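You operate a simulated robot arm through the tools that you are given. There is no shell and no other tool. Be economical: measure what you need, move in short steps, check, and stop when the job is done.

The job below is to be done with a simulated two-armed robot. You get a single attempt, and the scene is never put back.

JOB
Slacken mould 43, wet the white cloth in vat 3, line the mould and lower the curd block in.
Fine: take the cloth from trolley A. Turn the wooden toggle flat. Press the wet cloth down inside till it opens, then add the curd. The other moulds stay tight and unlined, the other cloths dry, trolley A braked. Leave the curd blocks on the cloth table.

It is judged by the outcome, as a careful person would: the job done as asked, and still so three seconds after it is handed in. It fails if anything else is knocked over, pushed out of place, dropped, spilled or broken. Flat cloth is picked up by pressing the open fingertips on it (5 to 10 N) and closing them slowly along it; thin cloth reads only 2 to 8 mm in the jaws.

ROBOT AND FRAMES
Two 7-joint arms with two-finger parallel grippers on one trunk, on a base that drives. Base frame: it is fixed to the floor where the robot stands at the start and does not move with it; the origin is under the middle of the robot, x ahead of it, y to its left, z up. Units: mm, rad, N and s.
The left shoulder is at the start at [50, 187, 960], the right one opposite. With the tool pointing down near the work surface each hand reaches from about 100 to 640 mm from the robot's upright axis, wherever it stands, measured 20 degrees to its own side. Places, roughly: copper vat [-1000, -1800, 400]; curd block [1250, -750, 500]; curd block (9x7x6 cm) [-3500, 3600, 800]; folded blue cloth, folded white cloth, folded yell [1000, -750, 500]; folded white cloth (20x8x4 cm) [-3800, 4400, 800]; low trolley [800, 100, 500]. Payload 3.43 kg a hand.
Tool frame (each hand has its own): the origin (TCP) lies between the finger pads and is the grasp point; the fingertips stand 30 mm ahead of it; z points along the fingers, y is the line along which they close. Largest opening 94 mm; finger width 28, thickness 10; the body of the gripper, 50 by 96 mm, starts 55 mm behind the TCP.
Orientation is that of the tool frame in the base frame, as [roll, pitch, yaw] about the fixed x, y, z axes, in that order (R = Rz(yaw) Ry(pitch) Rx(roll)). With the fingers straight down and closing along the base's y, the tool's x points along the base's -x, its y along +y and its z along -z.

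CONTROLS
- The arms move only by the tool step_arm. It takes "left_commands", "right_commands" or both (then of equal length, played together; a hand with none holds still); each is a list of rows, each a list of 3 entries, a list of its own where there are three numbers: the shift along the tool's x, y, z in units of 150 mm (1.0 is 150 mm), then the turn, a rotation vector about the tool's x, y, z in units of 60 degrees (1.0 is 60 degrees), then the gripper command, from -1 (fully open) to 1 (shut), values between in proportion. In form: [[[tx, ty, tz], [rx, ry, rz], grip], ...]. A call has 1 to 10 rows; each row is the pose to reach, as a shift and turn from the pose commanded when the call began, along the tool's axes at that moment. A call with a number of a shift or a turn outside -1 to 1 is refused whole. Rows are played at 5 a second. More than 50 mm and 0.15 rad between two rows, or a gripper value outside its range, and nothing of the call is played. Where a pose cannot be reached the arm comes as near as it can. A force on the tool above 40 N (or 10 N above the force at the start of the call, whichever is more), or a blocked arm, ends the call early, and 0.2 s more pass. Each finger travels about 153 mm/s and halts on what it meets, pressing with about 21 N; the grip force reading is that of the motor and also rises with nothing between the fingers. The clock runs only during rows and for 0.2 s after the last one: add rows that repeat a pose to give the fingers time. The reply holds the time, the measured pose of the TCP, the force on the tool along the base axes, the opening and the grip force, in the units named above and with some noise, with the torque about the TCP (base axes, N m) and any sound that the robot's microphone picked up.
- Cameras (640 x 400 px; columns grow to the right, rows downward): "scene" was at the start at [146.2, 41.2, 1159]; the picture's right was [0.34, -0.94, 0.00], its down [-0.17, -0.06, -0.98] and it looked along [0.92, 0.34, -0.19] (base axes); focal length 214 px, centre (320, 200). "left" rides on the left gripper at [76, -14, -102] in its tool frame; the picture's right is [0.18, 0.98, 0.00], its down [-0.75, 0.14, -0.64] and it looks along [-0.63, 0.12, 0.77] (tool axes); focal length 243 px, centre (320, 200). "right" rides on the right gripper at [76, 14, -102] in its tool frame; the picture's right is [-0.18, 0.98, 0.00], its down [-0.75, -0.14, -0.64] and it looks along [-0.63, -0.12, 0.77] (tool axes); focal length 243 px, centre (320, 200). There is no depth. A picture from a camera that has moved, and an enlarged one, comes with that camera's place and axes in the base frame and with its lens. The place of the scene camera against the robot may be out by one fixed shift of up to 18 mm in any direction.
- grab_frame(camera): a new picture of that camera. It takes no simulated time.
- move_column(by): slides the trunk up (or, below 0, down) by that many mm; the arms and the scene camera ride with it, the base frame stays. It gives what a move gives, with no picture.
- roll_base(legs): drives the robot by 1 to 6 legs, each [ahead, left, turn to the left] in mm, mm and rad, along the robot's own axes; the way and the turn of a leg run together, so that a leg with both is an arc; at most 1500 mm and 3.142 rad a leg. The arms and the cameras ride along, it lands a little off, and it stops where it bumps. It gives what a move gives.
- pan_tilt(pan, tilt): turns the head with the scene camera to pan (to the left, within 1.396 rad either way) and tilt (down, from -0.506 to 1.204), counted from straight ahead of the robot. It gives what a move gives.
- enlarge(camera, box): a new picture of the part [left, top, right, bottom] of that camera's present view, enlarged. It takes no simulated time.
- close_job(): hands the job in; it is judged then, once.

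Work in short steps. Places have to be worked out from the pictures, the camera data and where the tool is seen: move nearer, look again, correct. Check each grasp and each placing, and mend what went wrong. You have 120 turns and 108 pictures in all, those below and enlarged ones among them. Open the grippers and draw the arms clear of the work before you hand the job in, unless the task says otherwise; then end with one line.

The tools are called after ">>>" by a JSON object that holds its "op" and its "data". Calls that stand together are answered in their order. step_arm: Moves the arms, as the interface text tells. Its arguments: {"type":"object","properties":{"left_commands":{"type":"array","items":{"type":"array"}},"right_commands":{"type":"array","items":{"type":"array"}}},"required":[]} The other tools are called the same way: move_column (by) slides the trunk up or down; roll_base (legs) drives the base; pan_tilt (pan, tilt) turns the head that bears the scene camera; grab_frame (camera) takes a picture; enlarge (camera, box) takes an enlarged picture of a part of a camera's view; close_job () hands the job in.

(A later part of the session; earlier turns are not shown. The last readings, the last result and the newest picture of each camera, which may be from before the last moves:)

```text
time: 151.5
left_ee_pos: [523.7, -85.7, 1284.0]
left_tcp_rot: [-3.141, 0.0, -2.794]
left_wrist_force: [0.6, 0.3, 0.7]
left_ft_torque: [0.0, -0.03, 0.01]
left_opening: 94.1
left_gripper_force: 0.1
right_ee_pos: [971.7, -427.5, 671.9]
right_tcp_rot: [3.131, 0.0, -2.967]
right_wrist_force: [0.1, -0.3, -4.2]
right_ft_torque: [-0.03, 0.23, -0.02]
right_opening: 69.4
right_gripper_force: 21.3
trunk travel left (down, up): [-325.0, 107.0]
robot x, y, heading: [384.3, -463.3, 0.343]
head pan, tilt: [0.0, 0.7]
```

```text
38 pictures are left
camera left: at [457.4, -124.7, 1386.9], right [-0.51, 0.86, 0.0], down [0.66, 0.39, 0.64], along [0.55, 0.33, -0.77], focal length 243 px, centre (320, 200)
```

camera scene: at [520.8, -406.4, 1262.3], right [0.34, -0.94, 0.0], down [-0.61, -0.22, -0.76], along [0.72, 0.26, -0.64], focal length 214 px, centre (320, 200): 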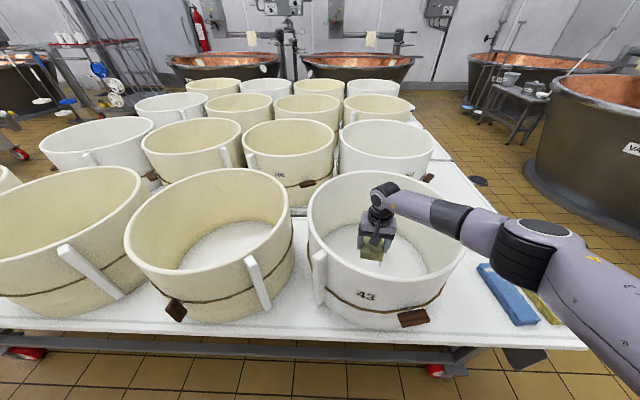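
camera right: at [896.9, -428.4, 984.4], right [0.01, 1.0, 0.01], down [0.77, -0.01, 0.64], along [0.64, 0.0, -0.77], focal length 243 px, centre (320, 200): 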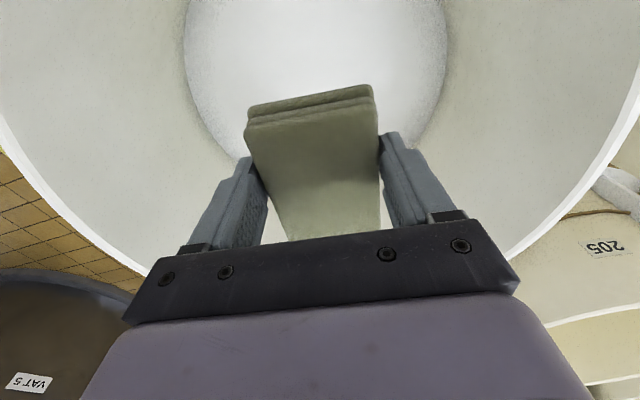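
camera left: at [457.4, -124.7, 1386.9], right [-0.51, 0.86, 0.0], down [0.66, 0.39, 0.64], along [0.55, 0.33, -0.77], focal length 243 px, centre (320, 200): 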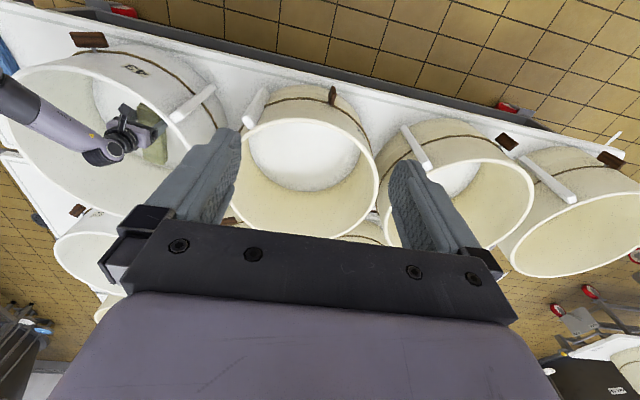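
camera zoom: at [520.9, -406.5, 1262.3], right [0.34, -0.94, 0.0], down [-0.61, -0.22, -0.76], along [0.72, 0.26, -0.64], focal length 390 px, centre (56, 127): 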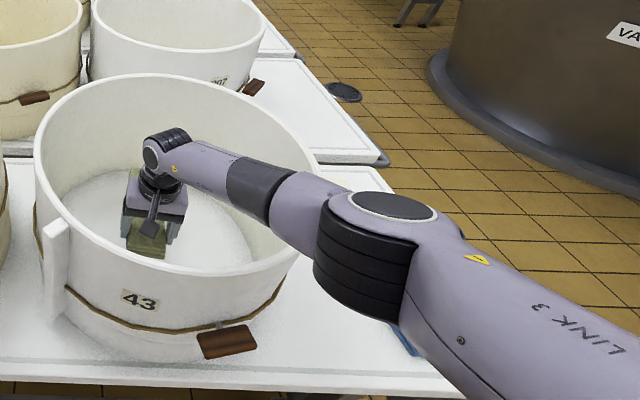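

Triangulated forearm bottom is ~80 mm above the rim; so I can go down to ~600. Lower 55 more, then gently to the floor.

>>> {"op": "step_arm", "data": {"right_commands": [[[0, 0, 0.15], [0, 0, 0], 0.25], [[0, 0, 0.3], [0, 0, 0], 0.25], [[0, 0, 0.37], [0, 0, 0], 0.25], [[0, 0, 0.43], [0, 0, 0], 0.25], [[0, 0, 0.48], [0, 0, 0], 0.25], [[0, 0, 0.48], [0, 0, 0], 0.25]]}}

>>> {"op": "enlarge", "data": {"camera": "scene", "box": [290, 130, 640, 350]}}

```text
time: 152.9
left_ee_pos: [525.3, -85.9, 1284.2]
left_tcp_rot: [-3.141, 0.0, -2.794]
left_wrist_force: [0.4, 0.5, -0.6]
left_ft_torque: [-0.01, -0.02, 0.01]
left_opening: 94.1
left_gripper_force: 0.0
right_ee_pos: [956.2, -436.3, 614.7]
right_tcp_rot: [3.133, 0.0, -2.971]
right_wrist_force: [0.0, -0.1, -3.3]
right_ft_torque: [-0.04, 0.24, -0.01]
right_opening: 69.7
right_gripper_force: 20.7
right hand out of reach, approached as far as the arm can: row 2, 3, 4, 5, 6
trunk travel left (down, up): [-325.0, 107.0]
robot x, y, heading: [385.3, -467.5, 0.345]
head pan, tilt: [0.0, 0.7]
```

```text
1.82 times, centred on (465, 240) of scene
camera zoom: at [520.9, -406.4, 1262.3], right [0.34, -0.94, 0.0], down [-0.61, -0.22, -0.76], along [0.72, 0.26, -0.64], focal length 390 px, centre (56, 127)
```

zoom: 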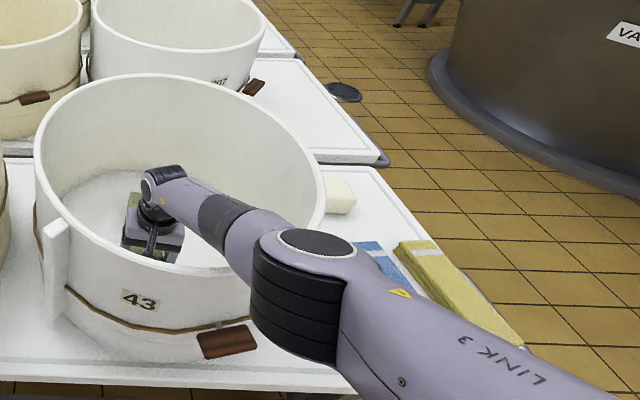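

Reach limit at 614; lower the trunk 22 mm so the cloth reaches the mould floor.

>>> {"op": "move_column", "data": {"by": -22}}

>>> {"op": "grab_frame", "data": {"camera": "right"}}

```text
time: 153.6
left_ee_pos: [523.8, -86.3, 1262.0]
left_tcp_rot: [3.14, 0.0, -2.793]
left_wrist_force: [0.0, -0.1, -0.8]
left_ft_torque: [-0.02, 0.06, 0.04]
left_opening: 93.9
left_gripper_force: 0.2
right_ee_pos: [957.3, -437.1, 594.0]
right_tcp_rot: [3.132, 0.005, -2.97]
right_wrist_force: [1.7, 0.1, -0.3]
right_ft_torque: [-0.06, -0.38, 0.08]
right_opening: 69.5
right_gripper_force: 20.8
trunk travel left (down, up): [-303.0, 129.0]
robot x, y, heading: [385.3, -467.4, 0.347]
head pan, tilt: [0.0, 0.7]
```

```text
36 pictures are left
camera right: at [879.7, -435.6, 696.1], right [0.01, 1.0, 0.01], down [0.77, -0.01, 0.64], along [0.64, 0.0, -0.77], focal length 243 px, centre (320, 200)
```

right: 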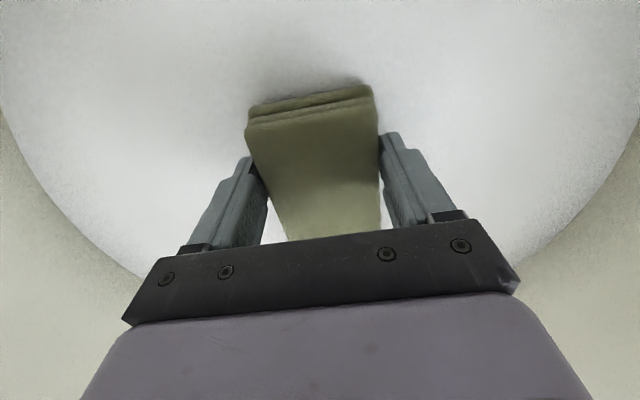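

The cloth has touched down (weight off). Press it gently with the trunk.

>>> {"op": "move_column", "data": {"by": -5}}

>>> {"op": "grab_frame", "data": {"camera": "right"}}

```text
time: 154.1
left_ee_pos: [523.9, -86.9, 1257.9]
left_tcp_rot: [-3.141, 0.003, -2.797]
left_wrist_force: [0.2, 0.5, -0.1]
left_ft_torque: [0.02, -0.01, 0.01]
left_opening: 93.8
left_gripper_force: 0.1
right_ee_pos: [954.8, -436.3, 590.1]
right_tcp_rot: [3.134, 0.001, -2.968]
right_wrist_force: [0.1, 0.1, 7.4]
right_ft_torque: [-0.45, 0.27, 0.04]
right_opening: 69.6
right_gripper_force: 20.7
trunk travel left (down, up): [-298.0, 134.0]
robot x, y, heading: [386.0, -463.2, 0.346]
head pan, tilt: [0.0, 0.7]
```

```text
35 pictures are left
camera right: at [879.2, -435.5, 691.8], right [0.01, 1.0, 0.01], down [0.77, -0.01, 0.64], along [0.64, 0.0, -0.77], focal length 243 px, centre (320, 200)
```

right: 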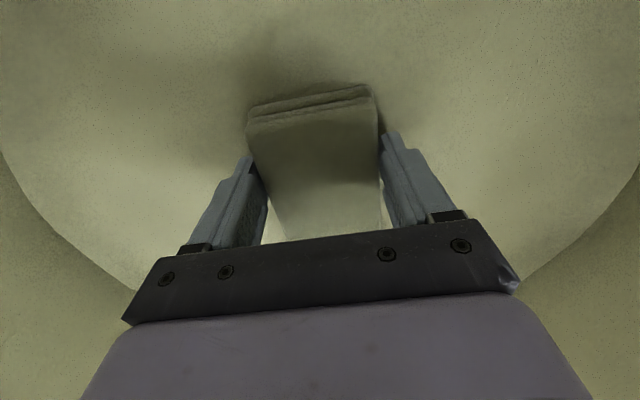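

It opened: the mould now shows a lining. Release and lift the hand out.

>>> {"op": "step_arm", "data": {"right_commands": [[[0, 0, 0], [0, 0, 0], -0.6], [[0, 0, 0], [0, 0, 0], -0.8], [[0, 0, 0], [0, 0, 0], -0.8], [[0, 0, -0.1], [0, 0, 0], -0.8], [[0, 0, -0.3], [0, 0, 0], -0.8], [[0, 0, -0.5], [0, 0, 0], -0.8], [[0, 0, -0.7], [0, 0, 0], -0.8], [[0, 0, -1.0], [0, 0, 0], -0.8], [[0, 0, -1.0], [0, 0, 0], -0.8]]}}

>>> {"op": "move_column", "data": {"by": 120}}

>>> {"op": "grab_frame", "data": {"camera": "right"}}

>>> {"op": "grab_frame", "data": {"camera": "scene"}}

```text
time: 156.1
left_ee_pos: [523.8, -85.4, 1255.9]
left_tcp_rot: [3.14, 0.001, -2.794]
left_wrist_force: [0.1, 0.4, -0.1]
left_ft_torque: [-0.01, 0.01, -0.01]
left_opening: 93.9
left_gripper_force: 0.2
right_ee_pos: [954.1, -438.6, 740.0]
right_tcp_rot: [3.134, -0.001, -2.97]
right_wrist_force: [0.3, -0.1, 0.5]
right_ft_torque: [0.01, -0.01, 0.02]
right_opening: 84.6
right_gripper_force: 0.0
right hand out of reach, approached as far as the arm can: row 4, 5
trunk travel left (down, up): [-298.0, 134.0]
robot x, y, heading: [380.0, -464.1, 0.341]
head pan, tilt: [0.0, 0.7]
```

```text
time: 157.6
left_ee_pos: [524.2, -86.0, 1376.7]
left_tcp_rot: [-3.14, 0.001, -2.793]
left_wrist_force: [0.3, 1.0, 0.2]
left_ft_torque: [-0.03, -0.03, -0.02]
left_opening: 93.6
left_gripper_force: 0.0
right_ee_pos: [953.8, -438.1, 858.9]
right_tcp_rot: [3.135, 0.0, -2.969]
right_wrist_force: [-0.2, 0.2, -0.2]
right_ft_torque: [0.02, 0.04, -0.01]
right_opening: 84.6
right_gripper_force: 0.1
trunk travel left (down, up): [-418.0, 14.0]
robot x, y, heading: [386.7, -462.9, 0.35]
head pan, tilt: [0.0, 0.7]
```

```text
34 pictures are left
camera right: at [878.1, -437.4, 961.4], right [0.01, 1.0, 0.01], down [0.77, -0.01, 0.64], along [0.64, 0.0, -0.77], focal length 243 px, centre (320, 200)
```

right: 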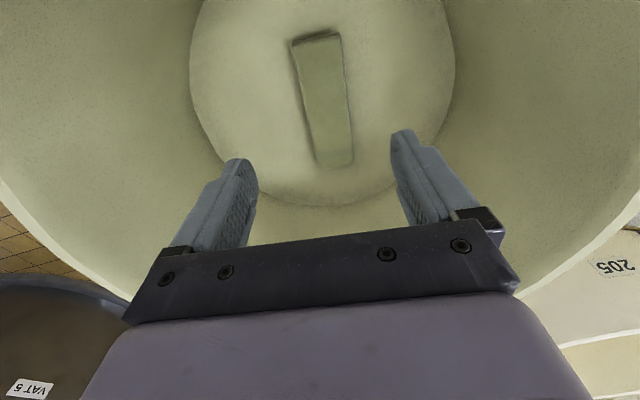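

```text
33 pictures are left
camera scene: at [520.6, -406.4, 1355.3], right [0.34, -0.94, 0.0], down [-0.61, -0.22, -0.76], along [0.72, 0.26, -0.64], focal length 214 px, centre (320, 200)
```

scene: 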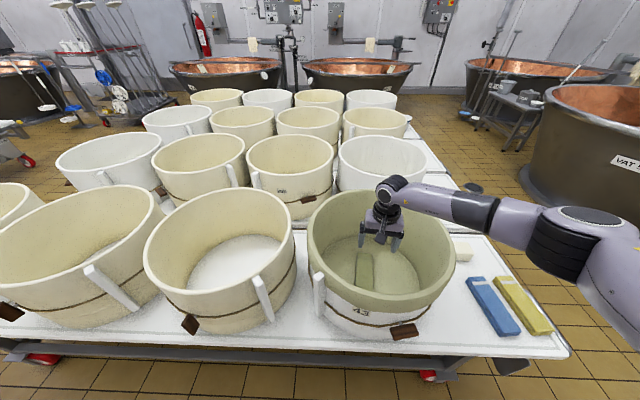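

Mould 43 is fully lined. Next the curd at ~[1273,-798]; it's best reached from the trolley's right end. I raise and draw in the hand, then drive round.

>>> {"op": "step_arm", "data": {"right_commands": [[[0, 0, -0.3], [0, 0, 0], -1], [[0, 0, -0.6], [0, 0, 0], -1], [[0.3, 0, -0.7], [0, 0, 0], -1], [[0.6, 0, -0.7], [0, 0, 0], -1], [[0.9, 0, -0.7], [0, 0, 0], -1], [[0.9, 0, -0.7], [0, 0, 0], -1]]}}

>>> {"op": "roll_base", "data": {"legs": [[-200, 0, 0], [0, -1110, 0]]}}

>>> {"op": "pan_tilt", "data": {"pan": 0.3, "tilt": 0.7}}

>>> {"op": "grab_frame", "data": {"camera": "scene"}}

```text
time: 159.0
left_ee_pos: [524.1, -85.3, 1377.6]
left_tcp_rot: [3.141, -0.001, -2.795]
left_wrist_force: [1.0, -0.3, 0.4]
left_ft_torque: [0.03, 0.02, 0.04]
left_opening: 94.0
left_gripper_force: 0.0
right_ee_pos: [820.2, -463.4, 962.2]
right_tcp_rot: [3.134, 0.0, -2.971]
right_wrist_force: [-0.2, 0.5, -0.1]
right_ft_torque: [0.0, -0.02, 0.03]
right_opening: 94.2
right_gripper_force: 0.1
trunk travel left (down, up): [-418.0, 14.0]
robot x, y, heading: [387.1, -465.8, 0.344]
head pan, tilt: [0.0, 0.7]
```

```text
time: 165.9
left_ee_pos: [716.0, -1200.3, 1376.8]
left_tcp_rot: [-3.142, -0.001, -2.776]
left_wrist_force: [-0.2, -0.3, 0.5]
left_ft_torque: [0.03, 0.01, 0.0]
left_opening: 94.0
left_gripper_force: 0.1
right_ee_pos: [1018.6, -1572.5, 961.6]
right_tcp_rot: [3.133, 0.001, -2.953]
right_wrist_force: [0.0, 0.9, -0.6]
right_ft_torque: [0.02, -0.03, 0.0]
right_opening: 94.2
right_gripper_force: 0.0
trunk travel left (down, up): [-418.0, 14.0]
robot x, y, heading: [579.9, -1582.4, 0.365]
head pan, tilt: [0.0, 0.7]
```

```text
time: 166.7
left_ee_pos: [716.3, -1201.1, 1377.5]
left_tcp_rot: [-3.141, 0.001, -2.777]
left_wrist_force: [-0.1, 0.2, -0.6]
left_ft_torque: [0.01, 0.0, 0.0]
left_opening: 94.0
left_gripper_force: 0.1
right_ee_pos: [1018.8, -1571.8, 962.3]
right_tcp_rot: [3.134, 0.002, -2.952]
right_wrist_force: [-0.4, 0.6, -0.5]
right_ft_torque: [0.0, 0.01, -0.05]
right_opening: 93.9
right_gripper_force: 0.1
trunk travel left (down, up): [-418.0, 14.0]
robot x, y, heading: [585.4, -1582.4, 0.365]
head pan, tilt: [0.3, 0.7]
```

```text
32 pictures are left
camera scene: at [705.3, -1498.6, 1355.3], right [0.62, -0.79, 0.0], down [-0.51, -0.4, -0.76], along [0.6, 0.47, -0.64], focal length 214 px, centre (320, 200)
```

scene: 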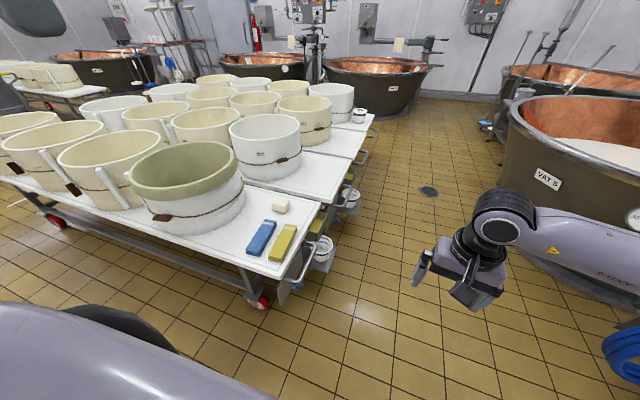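

There are small buckets hanging at the end, so I'd rather reach from the front, with the hand tilted forward. I go back in front of the cloths.

>>> {"op": "roll_base", "data": {"legs": [[0, 698, -0.015], [215, 0, 0]]}}

>>> {"op": "pan_tilt", "data": {"pan": -0.25, "tilt": 0.8}}

>>> {"op": "grab_frame", "data": {"camera": "scene"}}

>>> {"op": "grab_frame", "data": {"camera": "right"}}

```text
time: 171.9
left_ee_pos: [678.0, -468.2, 1376.5]
left_tcp_rot: [3.142, 0.0, -2.785]
left_wrist_force: [0.4, 0.5, -1.2]
left_ft_torque: [-0.03, 0.0, 0.0]
left_opening: 94.0
left_gripper_force: 0.0
right_ee_pos: [977.2, -843.0, 962.0]
right_tcp_rot: [3.135, 0.0, -2.96]
right_wrist_force: [-0.1, -0.8, -0.2]
right_ft_torque: [0.02, -0.01, 0.0]
right_opening: 94.3
right_gripper_force: 0.0
trunk travel left (down, up): [-418.0, 14.0]
robot x, y, heading: [544.5, -849.7, 0.358]
head pan, tilt: [0.3, 0.7]
```

```text
time: 172.8
left_ee_pos: [677.0, -469.3, 1377.2]
left_tcp_rot: [-3.141, 0.0, -2.786]
left_wrist_force: [-0.8, 0.8, -0.1]
left_ft_torque: [0.02, -0.02, -0.02]
left_opening: 94.0
left_gripper_force: 0.1
right_ee_pos: [977.6, -843.5, 963.6]
right_tcp_rot: [3.134, 0.003, -2.958]
right_wrist_force: [0.3, 0.2, 0.1]
right_ft_torque: [-0.02, 0.04, 0.0]
right_opening: 94.2
right_gripper_force: 0.1
trunk travel left (down, up): [-418.0, 14.0]
robot x, y, heading: [544.1, -848.2, 0.357]
head pan, tilt: [-0.25, 0.799]
```

```text
31 pictures are left
camera scene: at [677.7, -809.9, 1347.1], right [0.11, -0.99, 0.0], down [-0.71, -0.08, -0.7], along [0.69, 0.07, -0.72], focal length 214 px, centre (320, 200)
```

scene: 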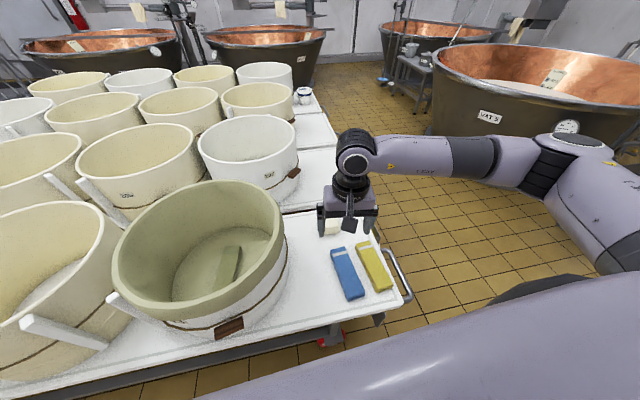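

```text
30 pictures are left
camera right: at [901.1, -842.3, 1065.5], right [0.0, 1.0, 0.01], down [0.77, -0.01, 0.64], along [0.64, 0.0, -0.77], focal length 243 px, centre (320, 200)
```

right: 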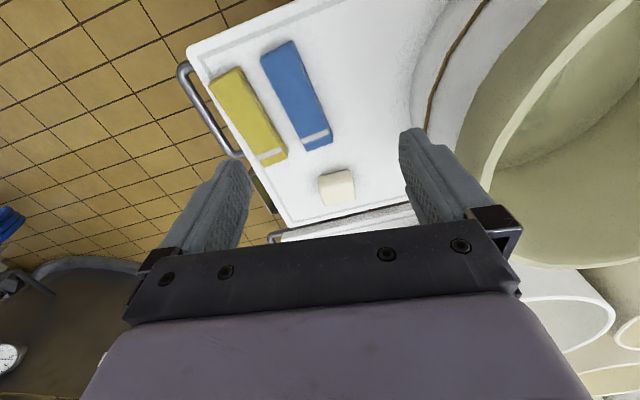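

Curd at ~[1247,-802]. Zoom for its size and orientation.

>>> {"op": "enlarge", "data": {"camera": "right", "box": [280, 140, 400, 230]}}

```text
4.44 times, centred on (340, 185) of right
camera zoom: at [901.1, -842.3, 1065.5], right [0.0, 1.0, 0.01], down [0.77, -0.01, 0.64], along [0.64, 0.0, -0.77], focal length 1078 px, centre (231, 267)
```

zoom: 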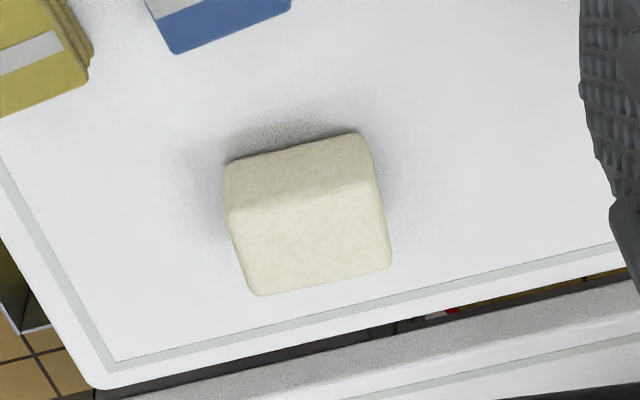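

Curd top centre [1261,-798], ~78 mm across by ~60 deep, yaw ~14°. I go 40 mm nearer, lower the trunk, and tilt the hand 25° forward for reach.

>>> {"op": "roll_base", "data": {"legs": [[40, 0, 0]]}}

>>> {"op": "move_column", "data": {"by": -160}}

>>> {"op": "step_arm", "data": {"right_commands": [[[-0.2, 0, 0.0], [0, -0.1, -0.02], -1], [[-0.4, 0, 0.0], [0, -0.2, -0.04], -1], [[-0.6, 0, 0.0], [0, -0.3, -0.06], -1], [[-0.8, 0, 0.1], [0, -0.42, -0.06], -1], [[-1.0, 0, 0.2], [0, -0.42, -0.06], -1], [[-1.0, 0, 0.2], [0, -0.42, -0.06], -1]]}}

>>> {"op": "grab_frame", "data": {"camera": "right"}}

```text
time: 173.9
left_ee_pos: [710.9, -455.4, 1377.0]
left_tcp_rot: [-3.14, -0.002, -2.786]
left_wrist_force: [-1.0, -1.0, -0.7]
left_ft_torque: [0.01, -0.04, 0.04]
left_opening: 93.9
left_gripper_force: 0.0
right_ee_pos: [1012.2, -829.6, 963.9]
right_tcp_rot: [3.132, 0.004, -2.963]
right_wrist_force: [-1.5, -0.7, 0.1]
right_ft_torque: [0.02, 0.0, 0.0]
right_opening: 94.2
right_gripper_force: 0.1
trunk travel left (down, up): [-418.0, 14.0]
robot x, y, heading: [575.2, -833.7, 0.354]
head pan, tilt: [-0.25, 0.799]
stopped in leg 1: the robot was blocked; the commanded pose is now the measured one
```

```text
time: 175.7
left_ee_pos: [713.5, -453.5, 1217.1]
left_tcp_rot: [-3.139, -0.001, -2.785]
left_wrist_force: [-0.1, -0.7, -0.5]
left_ft_torque: [0.03, 0.01, 0.01]
left_opening: 94.1
left_gripper_force: 0.0
right_ee_pos: [1011.5, -829.6, 803.6]
right_tcp_rot: [3.135, 0.002, -2.962]
right_wrist_force: [-0.6, -0.4, -1.1]
right_ft_torque: [0.03, 0.03, 0.0]
right_opening: 94.0
right_gripper_force: 0.2
trunk travel left (down, up): [-258.0, 174.0]
robot x, y, heading: [576.0, -835.1, 0.356]
head pan, tilt: [-0.25, 0.799]
```

```text
time: 177.1
left_ee_pos: [713.2, -455.1, 1217.1]
left_tcp_rot: [3.141, -0.002, -2.787]
left_wrist_force: [-0.1, 1.0, 0.1]
left_ft_torque: [0.03, 0.02, -0.03]
left_opening: 94.0
left_gripper_force: 0.0
right_ee_pos: [1160.7, -803.2, 773.4]
right_tcp_rot: [-3.135, 0.443, -2.898]
right_wrist_force: [-0.1, 0.1, 0.0]
right_ft_torque: [-0.01, -0.02, -0.01]
right_opening: 93.9
right_gripper_force: 0.1
trunk travel left (down, up): [-258.0, 174.0]
robot x, y, heading: [578.6, -836.3, 0.354]
head pan, tilt: [-0.25, 0.799]
```

```text
28 pictures are left
camera right: at [1049.2, -814.1, 832.9], right [-0.07, 0.99, 0.07], down [0.43, -0.03, 0.9], along [0.9, 0.1, -0.42], focal length 243 px, centre (320, 200)
```

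right: 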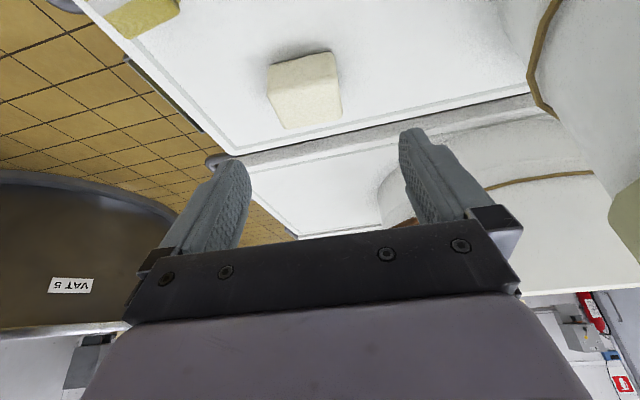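

The base just touched the trolley at the end; I back off 10 mm. Then move above the curd.

>>> {"op": "roll_base", "data": {"legs": [[-10, 0, 0]]}}

>>> {"op": "step_arm", "data": {"right_commands": [[[-0.08, -0.03, 0.25], [0, 0, 0], -1], [[-0.16, -0.06, 0.5], [0, 0, 0], -1], [[-0.24, -0.09, 0.75], [0, 0, 0], -1], [[-0.32, -0.115, 0.986], [0, 0, 0], -1], [[-0.32, -0.115, 0.986], [0, 0, 0], -1]]}}

>>> {"op": "grab_frame", "data": {"camera": "right"}}

>>> {"op": "grab_frame", "data": {"camera": "scene"}}

```text
time: 177.9
left_ee_pos: [702.8, -457.7, 1216.7]
left_tcp_rot: [-3.141, -0.003, -2.784]
left_wrist_force: [0.1, 0.0, 0.4]
left_ft_torque: [0.01, -0.01, 0.01]
left_opening: 94.1
left_gripper_force: 0.1
right_ee_pos: [1151.6, -806.9, 773.6]
right_tcp_rot: [-3.135, 0.441, -2.898]
right_wrist_force: [-0.6, -0.1, 0.8]
right_ft_torque: [-0.01, 0.01, 0.01]
right_opening: 93.9
right_gripper_force: 0.0
trunk travel left (down, up): [-258.0, 174.0]
robot x, y, heading: [564.7, -841.2, 0.354]
head pan, tilt: [-0.25, 0.799]
```

```text
time: 179.1
left_ee_pos: [704.0, -457.9, 1216.7]
left_tcp_rot: [-3.141, -0.001, -2.786]
left_wrist_force: [0.1, 0.5, -0.9]
left_ft_torque: [-0.03, 0.0, -0.01]
left_opening: 94.0
left_gripper_force: 0.1
right_ee_pos: [1257.0, -797.2, 659.4]
right_tcp_rot: [-3.136, 0.44, -2.896]
right_wrist_force: [-0.5, -0.2, -0.7]
right_ft_torque: [-0.02, 0.0, 0.0]
right_opening: 93.8
right_gripper_force: 0.0
trunk travel left (down, up): [-258.0, 174.0]
robot x, y, heading: [566.8, -838.3, 0.35]
head pan, tilt: [-0.25, 0.799]
```

```text
27 pictures are left
camera right: at [1146.0, -809.3, 719.5], right [-0.07, 0.99, 0.07], down [0.43, -0.04, 0.9], along [0.9, 0.1, -0.42], focal length 243 px, centre (320, 200)
```

right: 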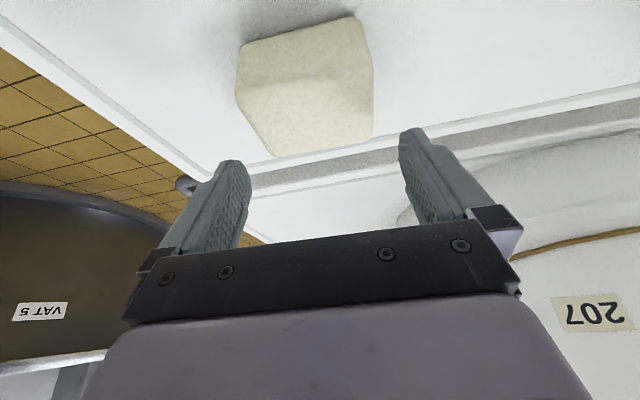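

```text
26 pictures are left
camera scene: at [702.9, -800.3, 1187.1], right [0.1, -0.99, 0.0], down [-0.71, -0.07, -0.7], along [0.69, 0.07, -0.72], focal length 214 px, centre (320, 200)
```

scene: 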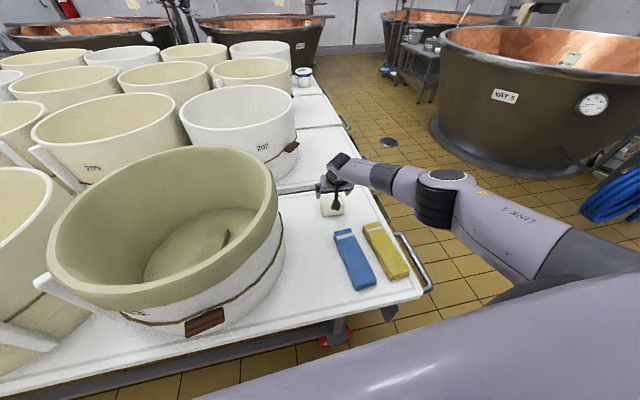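

Well aligned. Lower over the curd, fingers either side.

>>> {"op": "step_arm", "data": {"right_commands": [[[0.06, 0, 0.15], [0, 0, 0], -1], [[0.1, 0, 0.27], [0, 0, 0], -1], [[0.14, 0, 0.36], [0, 0, 0], -1], [[0.165, 0, 0.42], [0, 0, 0], -1], [[0.165, 0, 0.42], [0, 0, 0], -1]]}}

>>> {"op": "grab_frame", "data": {"camera": "right"}}

```text
time: 180.3
left_ee_pos: [705.0, -457.8, 1216.4]
left_tcp_rot: [3.141, -0.002, -2.786]
left_wrist_force: [0.2, 0.2, -0.3]
left_ft_torque: [-0.01, -0.01, 0.04]
left_opening: 94.1
left_gripper_force: 0.0
right_ee_pos: [1246.7, -807.0, 600.9]
right_tcp_rot: [-3.134, 0.442, -2.9]
right_wrist_force: [-0.3, -0.1, 0.7]
right_ft_torque: [0.01, 0.0, -0.01]
right_opening: 94.0
right_gripper_force: 0.0
right hand out of reach, approached as far as the arm can: row 2, 3, 4, 5
trunk travel left (down, up): [-258.0, 174.0]
robot x, y, heading: [569.7, -835.0, 0.353]
head pan, tilt: [-0.25, 0.799]
```

```text
25 pictures are left
camera right: at [1134.8, -818.0, 659.6], right [-0.07, 0.99, 0.07], down [0.43, -0.04, 0.9], along [0.9, 0.1, -0.42], focal length 243 px, centre (320, 200)
```

right: 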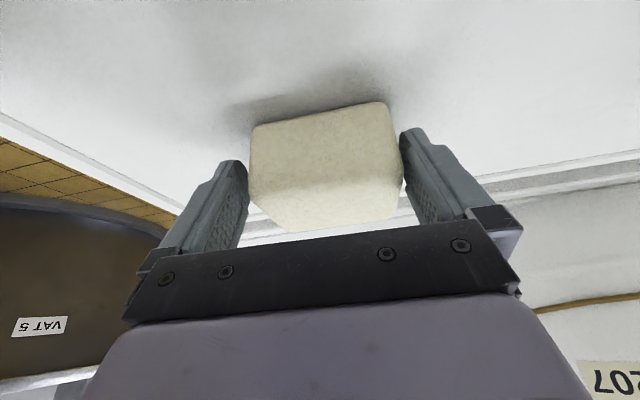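

Straddling the curd; lower the trunk 14 mm for a deeper hold, then close gently.

>>> {"op": "move_column", "data": {"by": -14}}

>>> {"op": "step_arm", "data": {"right_commands": [[[0, 0, 0], [0, 0, 0], -0.9], [[0, 0, 0], [0, 0, 0], -0.8], [[0, 0, 0], [0, 0, 0], -0.7], [[0, 0, 0], [0, 0, 0], -0.6], [[0, 0, 0], [0, 0, 0], -0.5], [[0, 0, 0], [0, 0, 0], -0.5]]}}

```text
time: 180.9
left_ee_pos: [704.5, -458.2, 1203.2]
left_tcp_rot: [-3.141, -0.001, -2.786]
left_wrist_force: [0.0, -0.4, -0.7]
left_ft_torque: [-0.02, 0.0, -0.02]
left_opening: 94.1
left_gripper_force: 0.0
right_ee_pos: [1246.8, -806.0, 586.7]
right_tcp_rot: [-3.135, 0.441, -2.9]
right_wrist_force: [0.0, -0.2, -0.3]
right_ft_torque: [-0.02, -0.01, -0.02]
right_opening: 94.2
right_gripper_force: 0.2
trunk travel left (down, up): [-244.0, 188.0]
robot x, y, heading: [567.4, -841.6, 0.354]
head pan, tilt: [-0.25, 0.799]
```

```text
time: 182.3
left_ee_pos: [703.7, -459.2, 1202.0]
left_tcp_rot: [-3.14, -0.001, -2.785]
left_wrist_force: [-0.1, -0.1, 0.0]
left_ft_torque: [0.02, 0.0, 0.01]
left_opening: 93.8
left_gripper_force: 0.0
right_ee_pos: [1245.9, -806.2, 586.1]
right_tcp_rot: [-3.135, 0.441, -2.899]
right_wrist_force: [-0.3, -0.3, 0.4]
right_ft_torque: [0.17, 0.1, 0.08]
right_opening: 89.6
right_gripper_force: 21.5
trunk travel left (down, up): [-244.0, 188.0]
robot x, y, heading: [569.4, -836.6, 0.356]
head pan, tilt: [-0.25, 0.799]
```

Gripped at 89.6 mm. Lift with the trunk and look.

>>> {"op": "move_column", "data": {"by": 120}}

>>> {"op": "grab_frame", "data": {"camera": "right"}}

```text
time: 183.8
left_ee_pos: [704.1, -457.9, 1323.2]
left_tcp_rot: [3.141, -0.004, -2.787]
left_wrist_force: [-0.6, -0.2, -0.8]
left_ft_torque: [0.0, 0.0, -0.02]
left_opening: 94.2
left_gripper_force: 0.2
right_ee_pos: [1247.3, -806.5, 706.2]
right_tcp_rot: [-3.135, 0.441, -2.9]
right_wrist_force: [0.7, -0.8, -4.5]
right_ft_torque: [-0.02, 0.11, 0.0]
right_opening: 89.5
right_gripper_force: 20.7
trunk travel left (down, up): [-364.0, 68.0]
robot x, y, heading: [565.3, -836.8, 0.355]
head pan, tilt: [-0.25, 0.799]
```

```text
24 pictures are left
camera right: at [1135.1, -818.0, 765.4], right [-0.07, 0.99, 0.07], down [0.43, -0.04, 0.9], along [0.9, 0.1, -0.42], focal length 243 px, centre (320, 200)
```

right: 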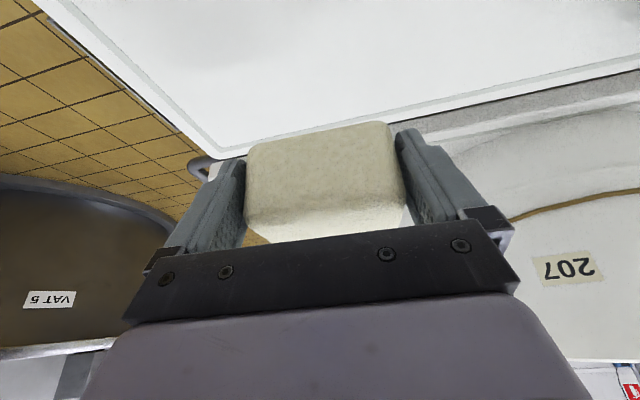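

Curd held (0.45 kg). Raise it well above the rim height.

>>> {"op": "move_column", "data": {"by": 62}}

>>> {"op": "step_arm", "data": {"right_commands": [[[-0.06, 0, -0.15], [0, 0, 0], -0.5], [[-0.14, 0, -0.33], [0, 0, 0], -0.5], [[-0.24, 0, -0.51], [0, 0, 0], -0.5], [[-0.33, 0, -0.7], [0, 0, 0], -0.5], [[-0.43, 0, -0.9], [0, 0, 0], -0.5], [[-0.47, 0, -1.0], [0, 0, 0], -0.5], [[-0.47, 0, -1.0], [0, 0, 0], -0.5]]}}

```text
time: 184.8
left_ee_pos: [705.2, -458.1, 1384.3]
left_tcp_rot: [-3.141, -0.003, -2.786]
left_wrist_force: [-0.3, -0.4, -1.2]
left_ft_torque: [-0.01, -0.01, 0.01]
left_opening: 94.1
left_gripper_force: 0.1
right_ee_pos: [1245.8, -805.9, 767.4]
right_tcp_rot: [-3.135, 0.442, -2.9]
right_wrist_force: [1.2, -0.1, -3.7]
right_ft_torque: [-0.06, 0.09, 0.03]
right_opening: 89.2
right_gripper_force: 20.9
trunk travel left (down, up): [-426.0, 6.0]
robot x, y, heading: [567.0, -838.4, 0.358]
head pan, tilt: [-0.25, 0.799]
```

```text
time: 186.4
left_ee_pos: [704.7, -458.6, 1385.4]
left_tcp_rot: [3.141, -0.004, -2.787]
left_wrist_force: [-0.6, -0.4, 0.1]
left_ft_torque: [-0.03, 0.01, 0.01]
left_opening: 94.0
left_gripper_force: 0.1
right_ee_pos: [1247.4, -804.7, 933.7]
right_tcp_rot: [-3.135, 0.439, -2.899]
right_wrist_force: [0.9, 0.3, -3.7]
right_ft_torque: [-0.03, 0.12, -0.02]
right_opening: 89.4
right_gripper_force: 20.7
trunk travel left (down, up): [-426.0, 6.0]
robot x, y, heading: [569.0, -841.6, 0.356]
head pan, tilt: [-0.25, 0.799]
```

At z 934, curd bottom ~895, above the rims. Slide the base left to mould 43.

>>> {"op": "roll_base", "data": {"legs": [[-40, 0, 0], [0, 406, 0], [20, 0, 0]]}}

>>> {"op": "pan_tilt", "data": {"pan": -0.1, "tilt": 0.8}}

>>> {"op": "grab_frame", "data": {"camera": "scene"}}

>>> {"op": "grab_frame", "data": {"camera": "right"}}

```text
time: 189.8
left_ee_pos: [542.2, -73.7, 1383.9]
left_tcp_rot: [3.141, -0.004, -2.787]
left_wrist_force: [0.3, 0.3, -0.2]
left_ft_torque: [0.01, 0.01, 0.03]
left_opening: 93.8
left_gripper_force: 0.0
right_ee_pos: [1083.8, -421.7, 933.1]
right_tcp_rot: [-3.135, 0.44, -2.898]
right_wrist_force: [0.5, 0.3, -3.8]
right_ft_torque: [-0.04, 0.1, 0.0]
right_opening: 89.0
right_gripper_force: 21.4
trunk travel left (down, up): [-426.0, 6.0]
robot x, y, heading: [403.9, -454.8, 0.354]
head pan, tilt: [-0.25, 0.799]
```

```text
time: 190.6
left_ee_pos: [540.2, -74.8, 1385.2]
left_tcp_rot: [-3.141, -0.004, -2.787]
left_wrist_force: [0.0, 0.2, -0.3]
left_ft_torque: [-0.01, -0.01, 0.0]
left_opening: 94.0
left_gripper_force: 0.0
right_ee_pos: [1082.1, -422.6, 932.7]
right_tcp_rot: [-3.135, 0.44, -2.901]
right_wrist_force: [-0.7, 0.7, -2.6]
right_ft_torque: [-0.01, 0.04, 0.01]
right_opening: 89.1
right_gripper_force: 21.0
trunk travel left (down, up): [-426.0, 6.0]
robot x, y, heading: [404.4, -453.6, 0.351]
head pan, tilt: [-0.099, 0.799]
```

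```text
23 pictures are left
camera scene: at [537.5, -405.5, 1355.0], right [0.25, -0.97, 0.0], down [-0.69, -0.18, -0.7], along [0.67, 0.17, -0.72], focal length 214 px, centre (320, 200)
```

scene: 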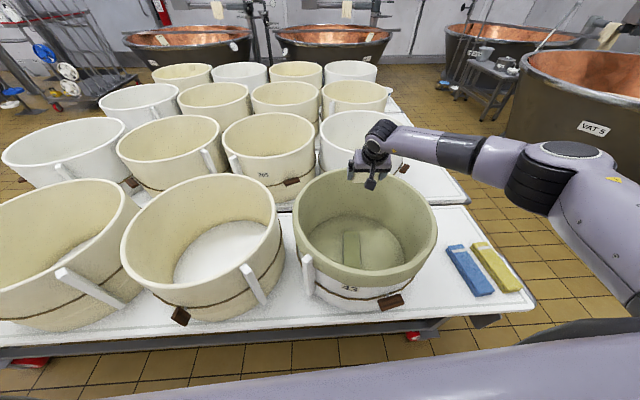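

```text
22 pictures are left
camera right: at [971.2, -433.9, 993.1], right [-0.07, 0.99, 0.07], down [0.43, -0.04, 0.9], along [0.9, 0.09, -0.42], focal length 243 px, centre (320, 200)
```

right: 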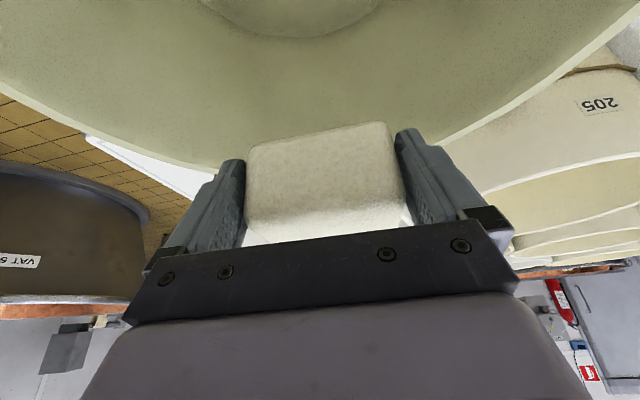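

Over the mould. Pull back ~50 mm to centre it, lower the trunk 100 and check.

>>> {"op": "step_arm", "data": {"right_commands": [[[0.1, 0.01, -0.05], [0, 0, 0], -0.5], [[0.2, 0.025, -0.1], [0, 0, 0], -0.5], [[0.313, 0.037, -0.15], [0, 0, 0], -0.5], [[0.313, 0.037, -0.15], [0, 0, 0], -0.5]]}}

>>> {"op": "move_column", "data": {"by": -100}}

>>> {"op": "grab_frame", "data": {"camera": "scene"}}

>>> {"op": "grab_frame", "data": {"camera": "right"}}

```text
time: 191.6
left_ee_pos: [539.6, -74.9, 1383.7]
left_tcp_rot: [3.142, -0.002, -2.787]
left_wrist_force: [-0.1, 0.2, -0.5]
left_ft_torque: [-0.01, 0.02, -0.04]
left_opening: 94.1
left_gripper_force: 0.1
right_ee_pos: [1031.5, -429.5, 933.5]
right_tcp_rot: [-3.134, 0.442, -2.898]
right_wrist_force: [0.5, 0.3, -3.8]
right_ft_torque: [-0.05, 0.09, -0.03]
right_opening: 89.0
right_gripper_force: 20.9
trunk travel left (down, up): [-426.0, 6.0]
robot x, y, heading: [404.9, -453.9, 0.351]
head pan, tilt: [-0.099, 0.799]
```

```text
time: 192.9
left_ee_pos: [540.7, -75.3, 1283.9]
left_tcp_rot: [3.141, -0.001, -2.787]
left_wrist_force: [0.0, 0.6, -0.8]
left_ft_torque: [0.0, -0.01, 0.01]
left_opening: 94.0
left_gripper_force: 0.1
right_ee_pos: [1030.6, -429.7, 834.4]
right_tcp_rot: [-3.134, 0.442, -2.9]
right_wrist_force: [0.8, -0.5, -3.2]
right_ft_torque: [-0.01, 0.08, 0.01]
right_opening: 89.2
right_gripper_force: 20.9
trunk travel left (down, up): [-326.0, 106.0]
robot x, y, heading: [404.8, -453.2, 0.352]
head pan, tilt: [-0.099, 0.799]
```

```text
21 pictures are left
camera scene: at [537.4, -405.4, 1255.1], right [0.25, -0.97, 0.0], down [-0.69, -0.18, -0.7], along [0.67, 0.17, -0.72], focal length 214 px, centre (320, 200)
```

scene: 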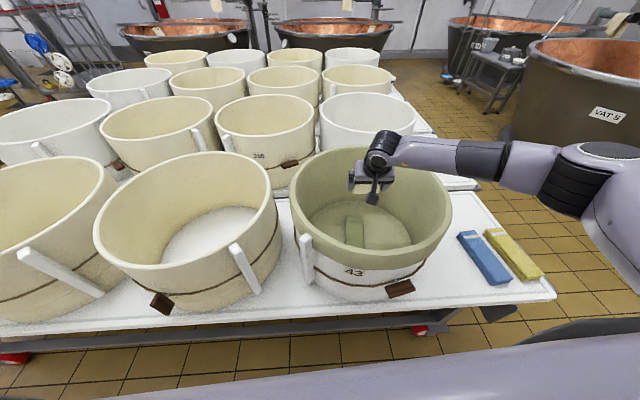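

```text
20 pictures are left
camera right: at [919.7, -442.4, 894.1], right [-0.07, 0.99, 0.07], down [0.43, -0.04, 0.9], along [0.9, 0.1, -0.42], focal length 243 px, centre (320, 200)
```

right: 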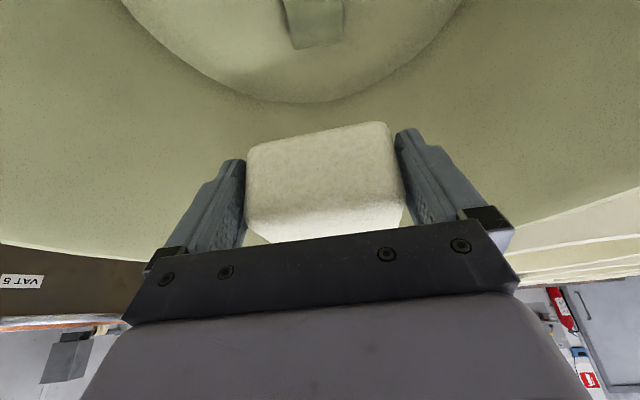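

Descend 150 mm straight down inside the mould.

>>> {"op": "step_arm", "data": {"right_commands": [[[0.086, 0, 0.18], [0, 0, 0], -0.5], [[0.172, 0, 0.36], [0, 0, 0], -0.5], [[0.258, 0, 0.54], [0, 0, 0], -0.5], [[0.344, 0, 0.72], [0, 0, 0], -0.5], [[0.43, 0, 0.9], [0, 0, 0], -0.5], [[0.43, 0, 0.9], [0, 0, 0], -0.5]]}}

>>> {"op": "enlarge", "data": {"camera": "scene", "box": [270, 110, 640, 340]}}

>>> {"op": "grab_frame", "data": {"camera": "right"}}

```text
time: 194.3
left_ee_pos: [541.2, -76.0, 1283.3]
left_tcp_rot: [3.141, -0.004, -2.788]
left_wrist_force: [0.8, -0.3, 0.1]
left_ft_torque: [-0.02, 0.01, 0.0]
left_opening: 93.6
left_gripper_force: 0.0
right_ee_pos: [1030.8, -431.0, 683.9]
right_tcp_rot: [-3.134, 0.443, -2.901]
right_wrist_force: [-0.7, 0.0, -4.1]
right_ft_torque: [-0.04, 0.08, -0.02]
right_opening: 89.2
right_gripper_force: 21.4
trunk travel left (down, up): [-326.0, 106.0]
robot x, y, heading: [407.9, -456.3, 0.354]
head pan, tilt: [-0.099, 0.799]
```

```text
1.73 times, centred on (455, 225) of scene
camera zoom: at [537.5, -405.4, 1255.0], right [0.25, -0.97, 0.0], down [-0.69, -0.18, -0.7], along [0.67, 0.17, -0.72], focal length 371 px, centre (86, 157)
```

zoom: 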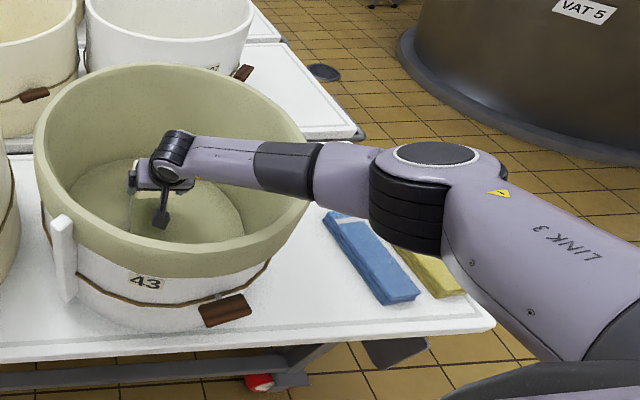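

```text
18 pictures are left
camera right: at [919.4, -442.3, 743.9], right [-0.07, 0.99, 0.07], down [0.43, -0.04, 0.9], along [0.9, 0.09, -0.42], focal length 243 px, centre (320, 200)
```

right: 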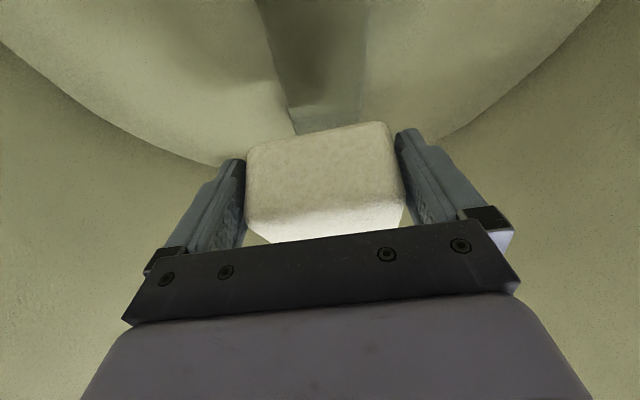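

Continue down in steps with force checks.

>>> {"op": "step_arm", "data": {"right_commands": [[[0.06, 0, 0.12], [0, 0, 0], -0.5], [[0.115, 0, 0.24], [0, 0, 0], -0.5], [[0.14, 0, 0.3], [0, 0, 0], -0.5], [[0.14, 0, 0.3], [0, 0, 0], -0.5]]}}

>>> {"op": "step_arm", "data": {"right_commands": [[[0.02, 0, 0.04], [0, 0, 0], -0.5], [[0.04, 0, 0.08], [0, 0, 0], -0.5], [[0.06, 0, 0.12], [0, 0, 0], -0.5], [[0.06, 0, 0.12], [0, 0, 0], -0.5]]}}

```text
time: 195.3
left_ee_pos: [540.7, -75.4, 1284.1]
left_tcp_rot: [3.141, -0.004, -2.788]
left_wrist_force: [0.3, -0.8, -0.1]
left_ft_torque: [0.0, -0.02, 0.02]
left_opening: 94.0
left_gripper_force: 0.0
right_ee_pos: [1031.2, -432.1, 634.1]
right_tcp_rot: [-3.134, 0.442, -2.9]
right_wrist_force: [1.1, -1.0, -3.1]
right_ft_torque: [-0.03, 0.11, -0.01]
right_opening: 89.5
right_gripper_force: 20.6
trunk travel left (down, up): [-326.0, 106.0]
robot x, y, heading: [407.8, -456.8, 0.351]
head pan, tilt: [-0.099, 0.799]
```

```text
time: 196.3
left_ee_pos: [540.5, -75.4, 1285.8]
left_tcp_rot: [-3.141, -0.002, -2.789]
left_wrist_force: [0.1, -0.6, -0.5]
left_ft_torque: [-0.01, -0.01, -0.02]
left_opening: 93.8
left_gripper_force: 0.0
right_ee_pos: [1032.5, -432.8, 618.9]
right_tcp_rot: [-3.136, 0.447, -2.901]
right_wrist_force: [-0.3, -2.7, 12.9]
right_ft_torque: [0.5, 0.04, 0.02]
right_opening: 89.1
right_gripper_force: 20.4
trunk travel left (down, up): [-326.0, 106.0]
robot x, y, heading: [402.9, -455.1, 0.35]
head pan, tilt: [-0.099, 0.799]
```

Contact at 619 (on the cloth's thick middle, as expected). Ease, release and rise straight up.

>>> {"op": "step_arm", "data": {"right_commands": [[[-0.004, 0, -0.008], [0, 0, 0], -0.5], [[-0.004, 0, -0.008], [0, 0, 0], -0.5]]}}

>>> {"op": "step_arm", "data": {"right_commands": [[[0, 0, 0], [0, 0, 0], -1], [[0, 0, 0], [0, 0, 0], -1], [[0, 0, 0], [0, 0, 0], -1], [[-0.03, 0, -0.06], [0, 0, 0], -1], [[-0.06, 0, -0.13], [0, 0, 0], -1], [[-0.12, 0, -0.25], [0, 0, 0], -1], [[-0.18, 0, -0.38], [0, 0, 0], -1], [[-0.18, 0, -0.38], [0, 0, 0], -1]]}}

>>> {"op": "grab_frame", "data": {"camera": "right"}}

```text
time: 196.9
left_ee_pos: [541.1, -75.6, 1283.8]
left_tcp_rot: [3.141, -0.002, -2.788]
left_wrist_force: [0.7, -0.2, -0.1]
left_ft_torque: [0.01, -0.01, 0.02]
left_opening: 94.0
left_gripper_force: 0.0
right_ee_pos: [1031.2, -432.2, 617.6]
right_tcp_rot: [-3.136, 0.443, -2.901]
right_wrist_force: [7.1, 1.9, 8.2]
right_ft_torque: [0.51, -0.28, -0.22]
right_opening: 89.3
right_gripper_force: 20.9
trunk travel left (down, up): [-326.0, 106.0]
robot x, y, heading: [402.4, -456.9, 0.354]
head pan, tilt: [-0.099, 0.799]
```

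```text
time: 198.7
left_ee_pos: [540.6, -74.9, 1284.2]
left_tcp_rot: [3.141, -0.001, -2.786]
left_wrist_force: [0.5, 0.4, -0.7]
left_ft_torque: [-0.03, 0.0, -0.02]
left_opening: 94.2
left_gripper_force: 0.1
right_ee_pos: [1031.7, -431.3, 679.9]
right_tcp_rot: [-3.135, 0.441, -2.9]
right_wrist_force: [0.1, -0.8, 0.4]
right_ft_torque: [0.01, 0.0, 0.07]
right_opening: 94.0
right_gripper_force: 0.0
trunk travel left (down, up): [-326.0, 106.0]
robot x, y, heading: [405.0, -454.0, 0.354]
head pan, tilt: [-0.099, 0.799]
```

```text
17 pictures are left
camera right: at [919.9, -442.9, 738.7], right [-0.07, 0.99, 0.07], down [0.43, -0.04, 0.9], along [0.9, 0.09, -0.42], focal length 243 px, centre (320, 200)
```

right: 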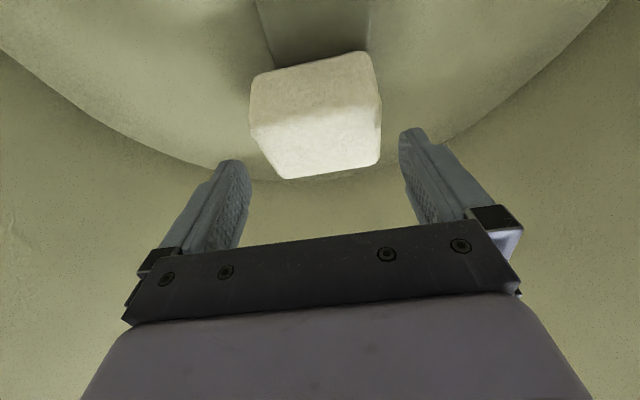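

The curd sits in the lined mould. Raise the hand out, draw it back, and back the base off.

>>> {"op": "move_column", "data": {"by": 105}}

>>> {"op": "step_arm", "data": {"right_commands": [[[-0.086, 0, -0.18], [0, 0, 0], -1], [[-0.172, 0, -0.36], [0, 0, 0], -1], [[-0.258, 0, -0.54], [0, 0, 0], -1], [[-0.344, 0, -0.72], [0, 0, 0], -1], [[-0.43, 0, -0.9], [0, 0, 0], -1], [[-0.43, 0, -0.9], [0, 0, 0], -1]]}}

>>> {"op": "roll_base", "data": {"legs": [[-400, 0, 0]]}}

>>> {"op": "pan_tilt", "data": {"pan": -0.1, "tilt": 0.6}}

>>> {"op": "grab_frame", "data": {"camera": "scene"}}

```text
time: 200.1
left_ee_pos: [541.5, -74.4, 1388.4]
left_tcp_rot: [3.142, -0.002, -2.788]
left_wrist_force: [0.8, 0.6, -0.4]
left_ft_torque: [0.0, -0.03, 0.01]
left_opening: 93.9
left_gripper_force: 0.0
right_ee_pos: [1032.6, -431.5, 783.7]
right_tcp_rot: [-3.134, 0.441, -2.899]
right_wrist_force: [0.2, -0.1, -0.3]
right_ft_torque: [-0.01, 0.02, -0.01]
right_opening: 93.7
right_gripper_force: 0.1
trunk travel left (down, up): [-431.0, 1.0]
robot x, y, heading: [406.1, -457.6, 0.351]
head pan, tilt: [-0.099, 0.799]
```

```text
time: 201.4
left_ee_pos: [542.0, -74.7, 1389.3]
left_tcp_rot: [3.14, 0.0, -2.789]
left_wrist_force: [0.5, 1.0, -0.5]
left_ft_torque: [0.0, 0.01, 0.01]
left_opening: 94.0
left_gripper_force: 0.1
right_ee_pos: [1031.8, -428.9, 933.0]
right_tcp_rot: [-3.135, 0.442, -2.9]
right_wrist_force: [0.1, -0.1, 0.8]
right_ft_torque: [-0.02, 0.0, 0.0]
right_opening: 94.1
right_gripper_force: 0.1
trunk travel left (down, up): [-431.0, 1.0]
robot x, y, heading: [402.1, -452.8, 0.358]
head pan, tilt: [-0.099, 0.799]
```

```text
time: 203.9
left_ee_pos: [167.9, -213.5, 1389.1]
left_tcp_rot: [-3.141, -0.003, -2.787]
left_wrist_force: [0.1, 0.0, -0.6]
left_ft_torque: [0.02, -0.01, -0.04]
left_opening: 93.8
left_gripper_force: 0.0
right_ee_pos: [657.3, -567.0, 932.7]
right_tcp_rot: [-3.135, 0.44, -2.898]
right_wrist_force: [0.5, -0.4, 0.9]
right_ft_torque: [0.01, -0.04, 0.0]
right_opening: 93.8
right_gripper_force: 0.1
trunk travel left (down, up): [-431.0, 1.0]
robot x, y, heading: [33.3, -597.0, 0.355]
head pan, tilt: [-0.099, 0.799]
```

```text
time: 204.7
left_ee_pos: [167.5, -212.8, 1389.9]
left_tcp_rot: [3.141, -0.003, -2.787]
left_wrist_force: [0.1, 0.2, 0.5]
left_ft_torque: [0.01, 0.0, 0.02]
left_opening: 93.9
left_gripper_force: 0.0
right_ee_pos: [657.9, -566.8, 932.0]
right_tcp_rot: [-3.134, 0.443, -2.9]
right_wrist_force: [0.2, 0.0, 0.3]
right_ft_torque: [-0.02, 0.0, 0.0]
right_opening: 94.2
right_gripper_force: 0.0
trunk travel left (down, up): [-431.0, 1.0]
robot x, y, heading: [30.1, -593.6, 0.349]
head pan, tilt: [-0.099, 0.6]
```

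```text
16 pictures are left
camera scene: at [171.1, -541.0, 1376.9], right [0.25, -0.97, 0.0], down [-0.55, -0.14, -0.82], along [0.8, 0.21, -0.57], focal length 214 px, centre (320, 200)
```

scene: 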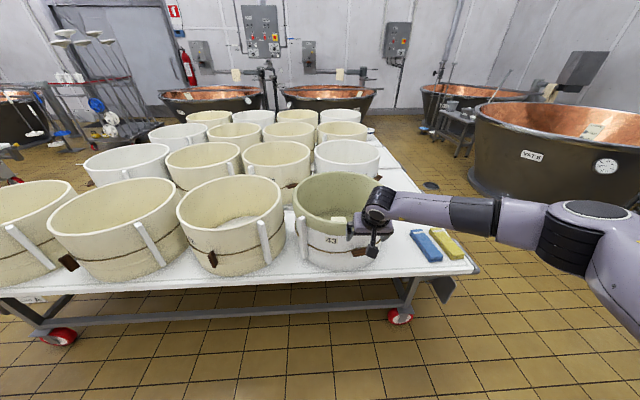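

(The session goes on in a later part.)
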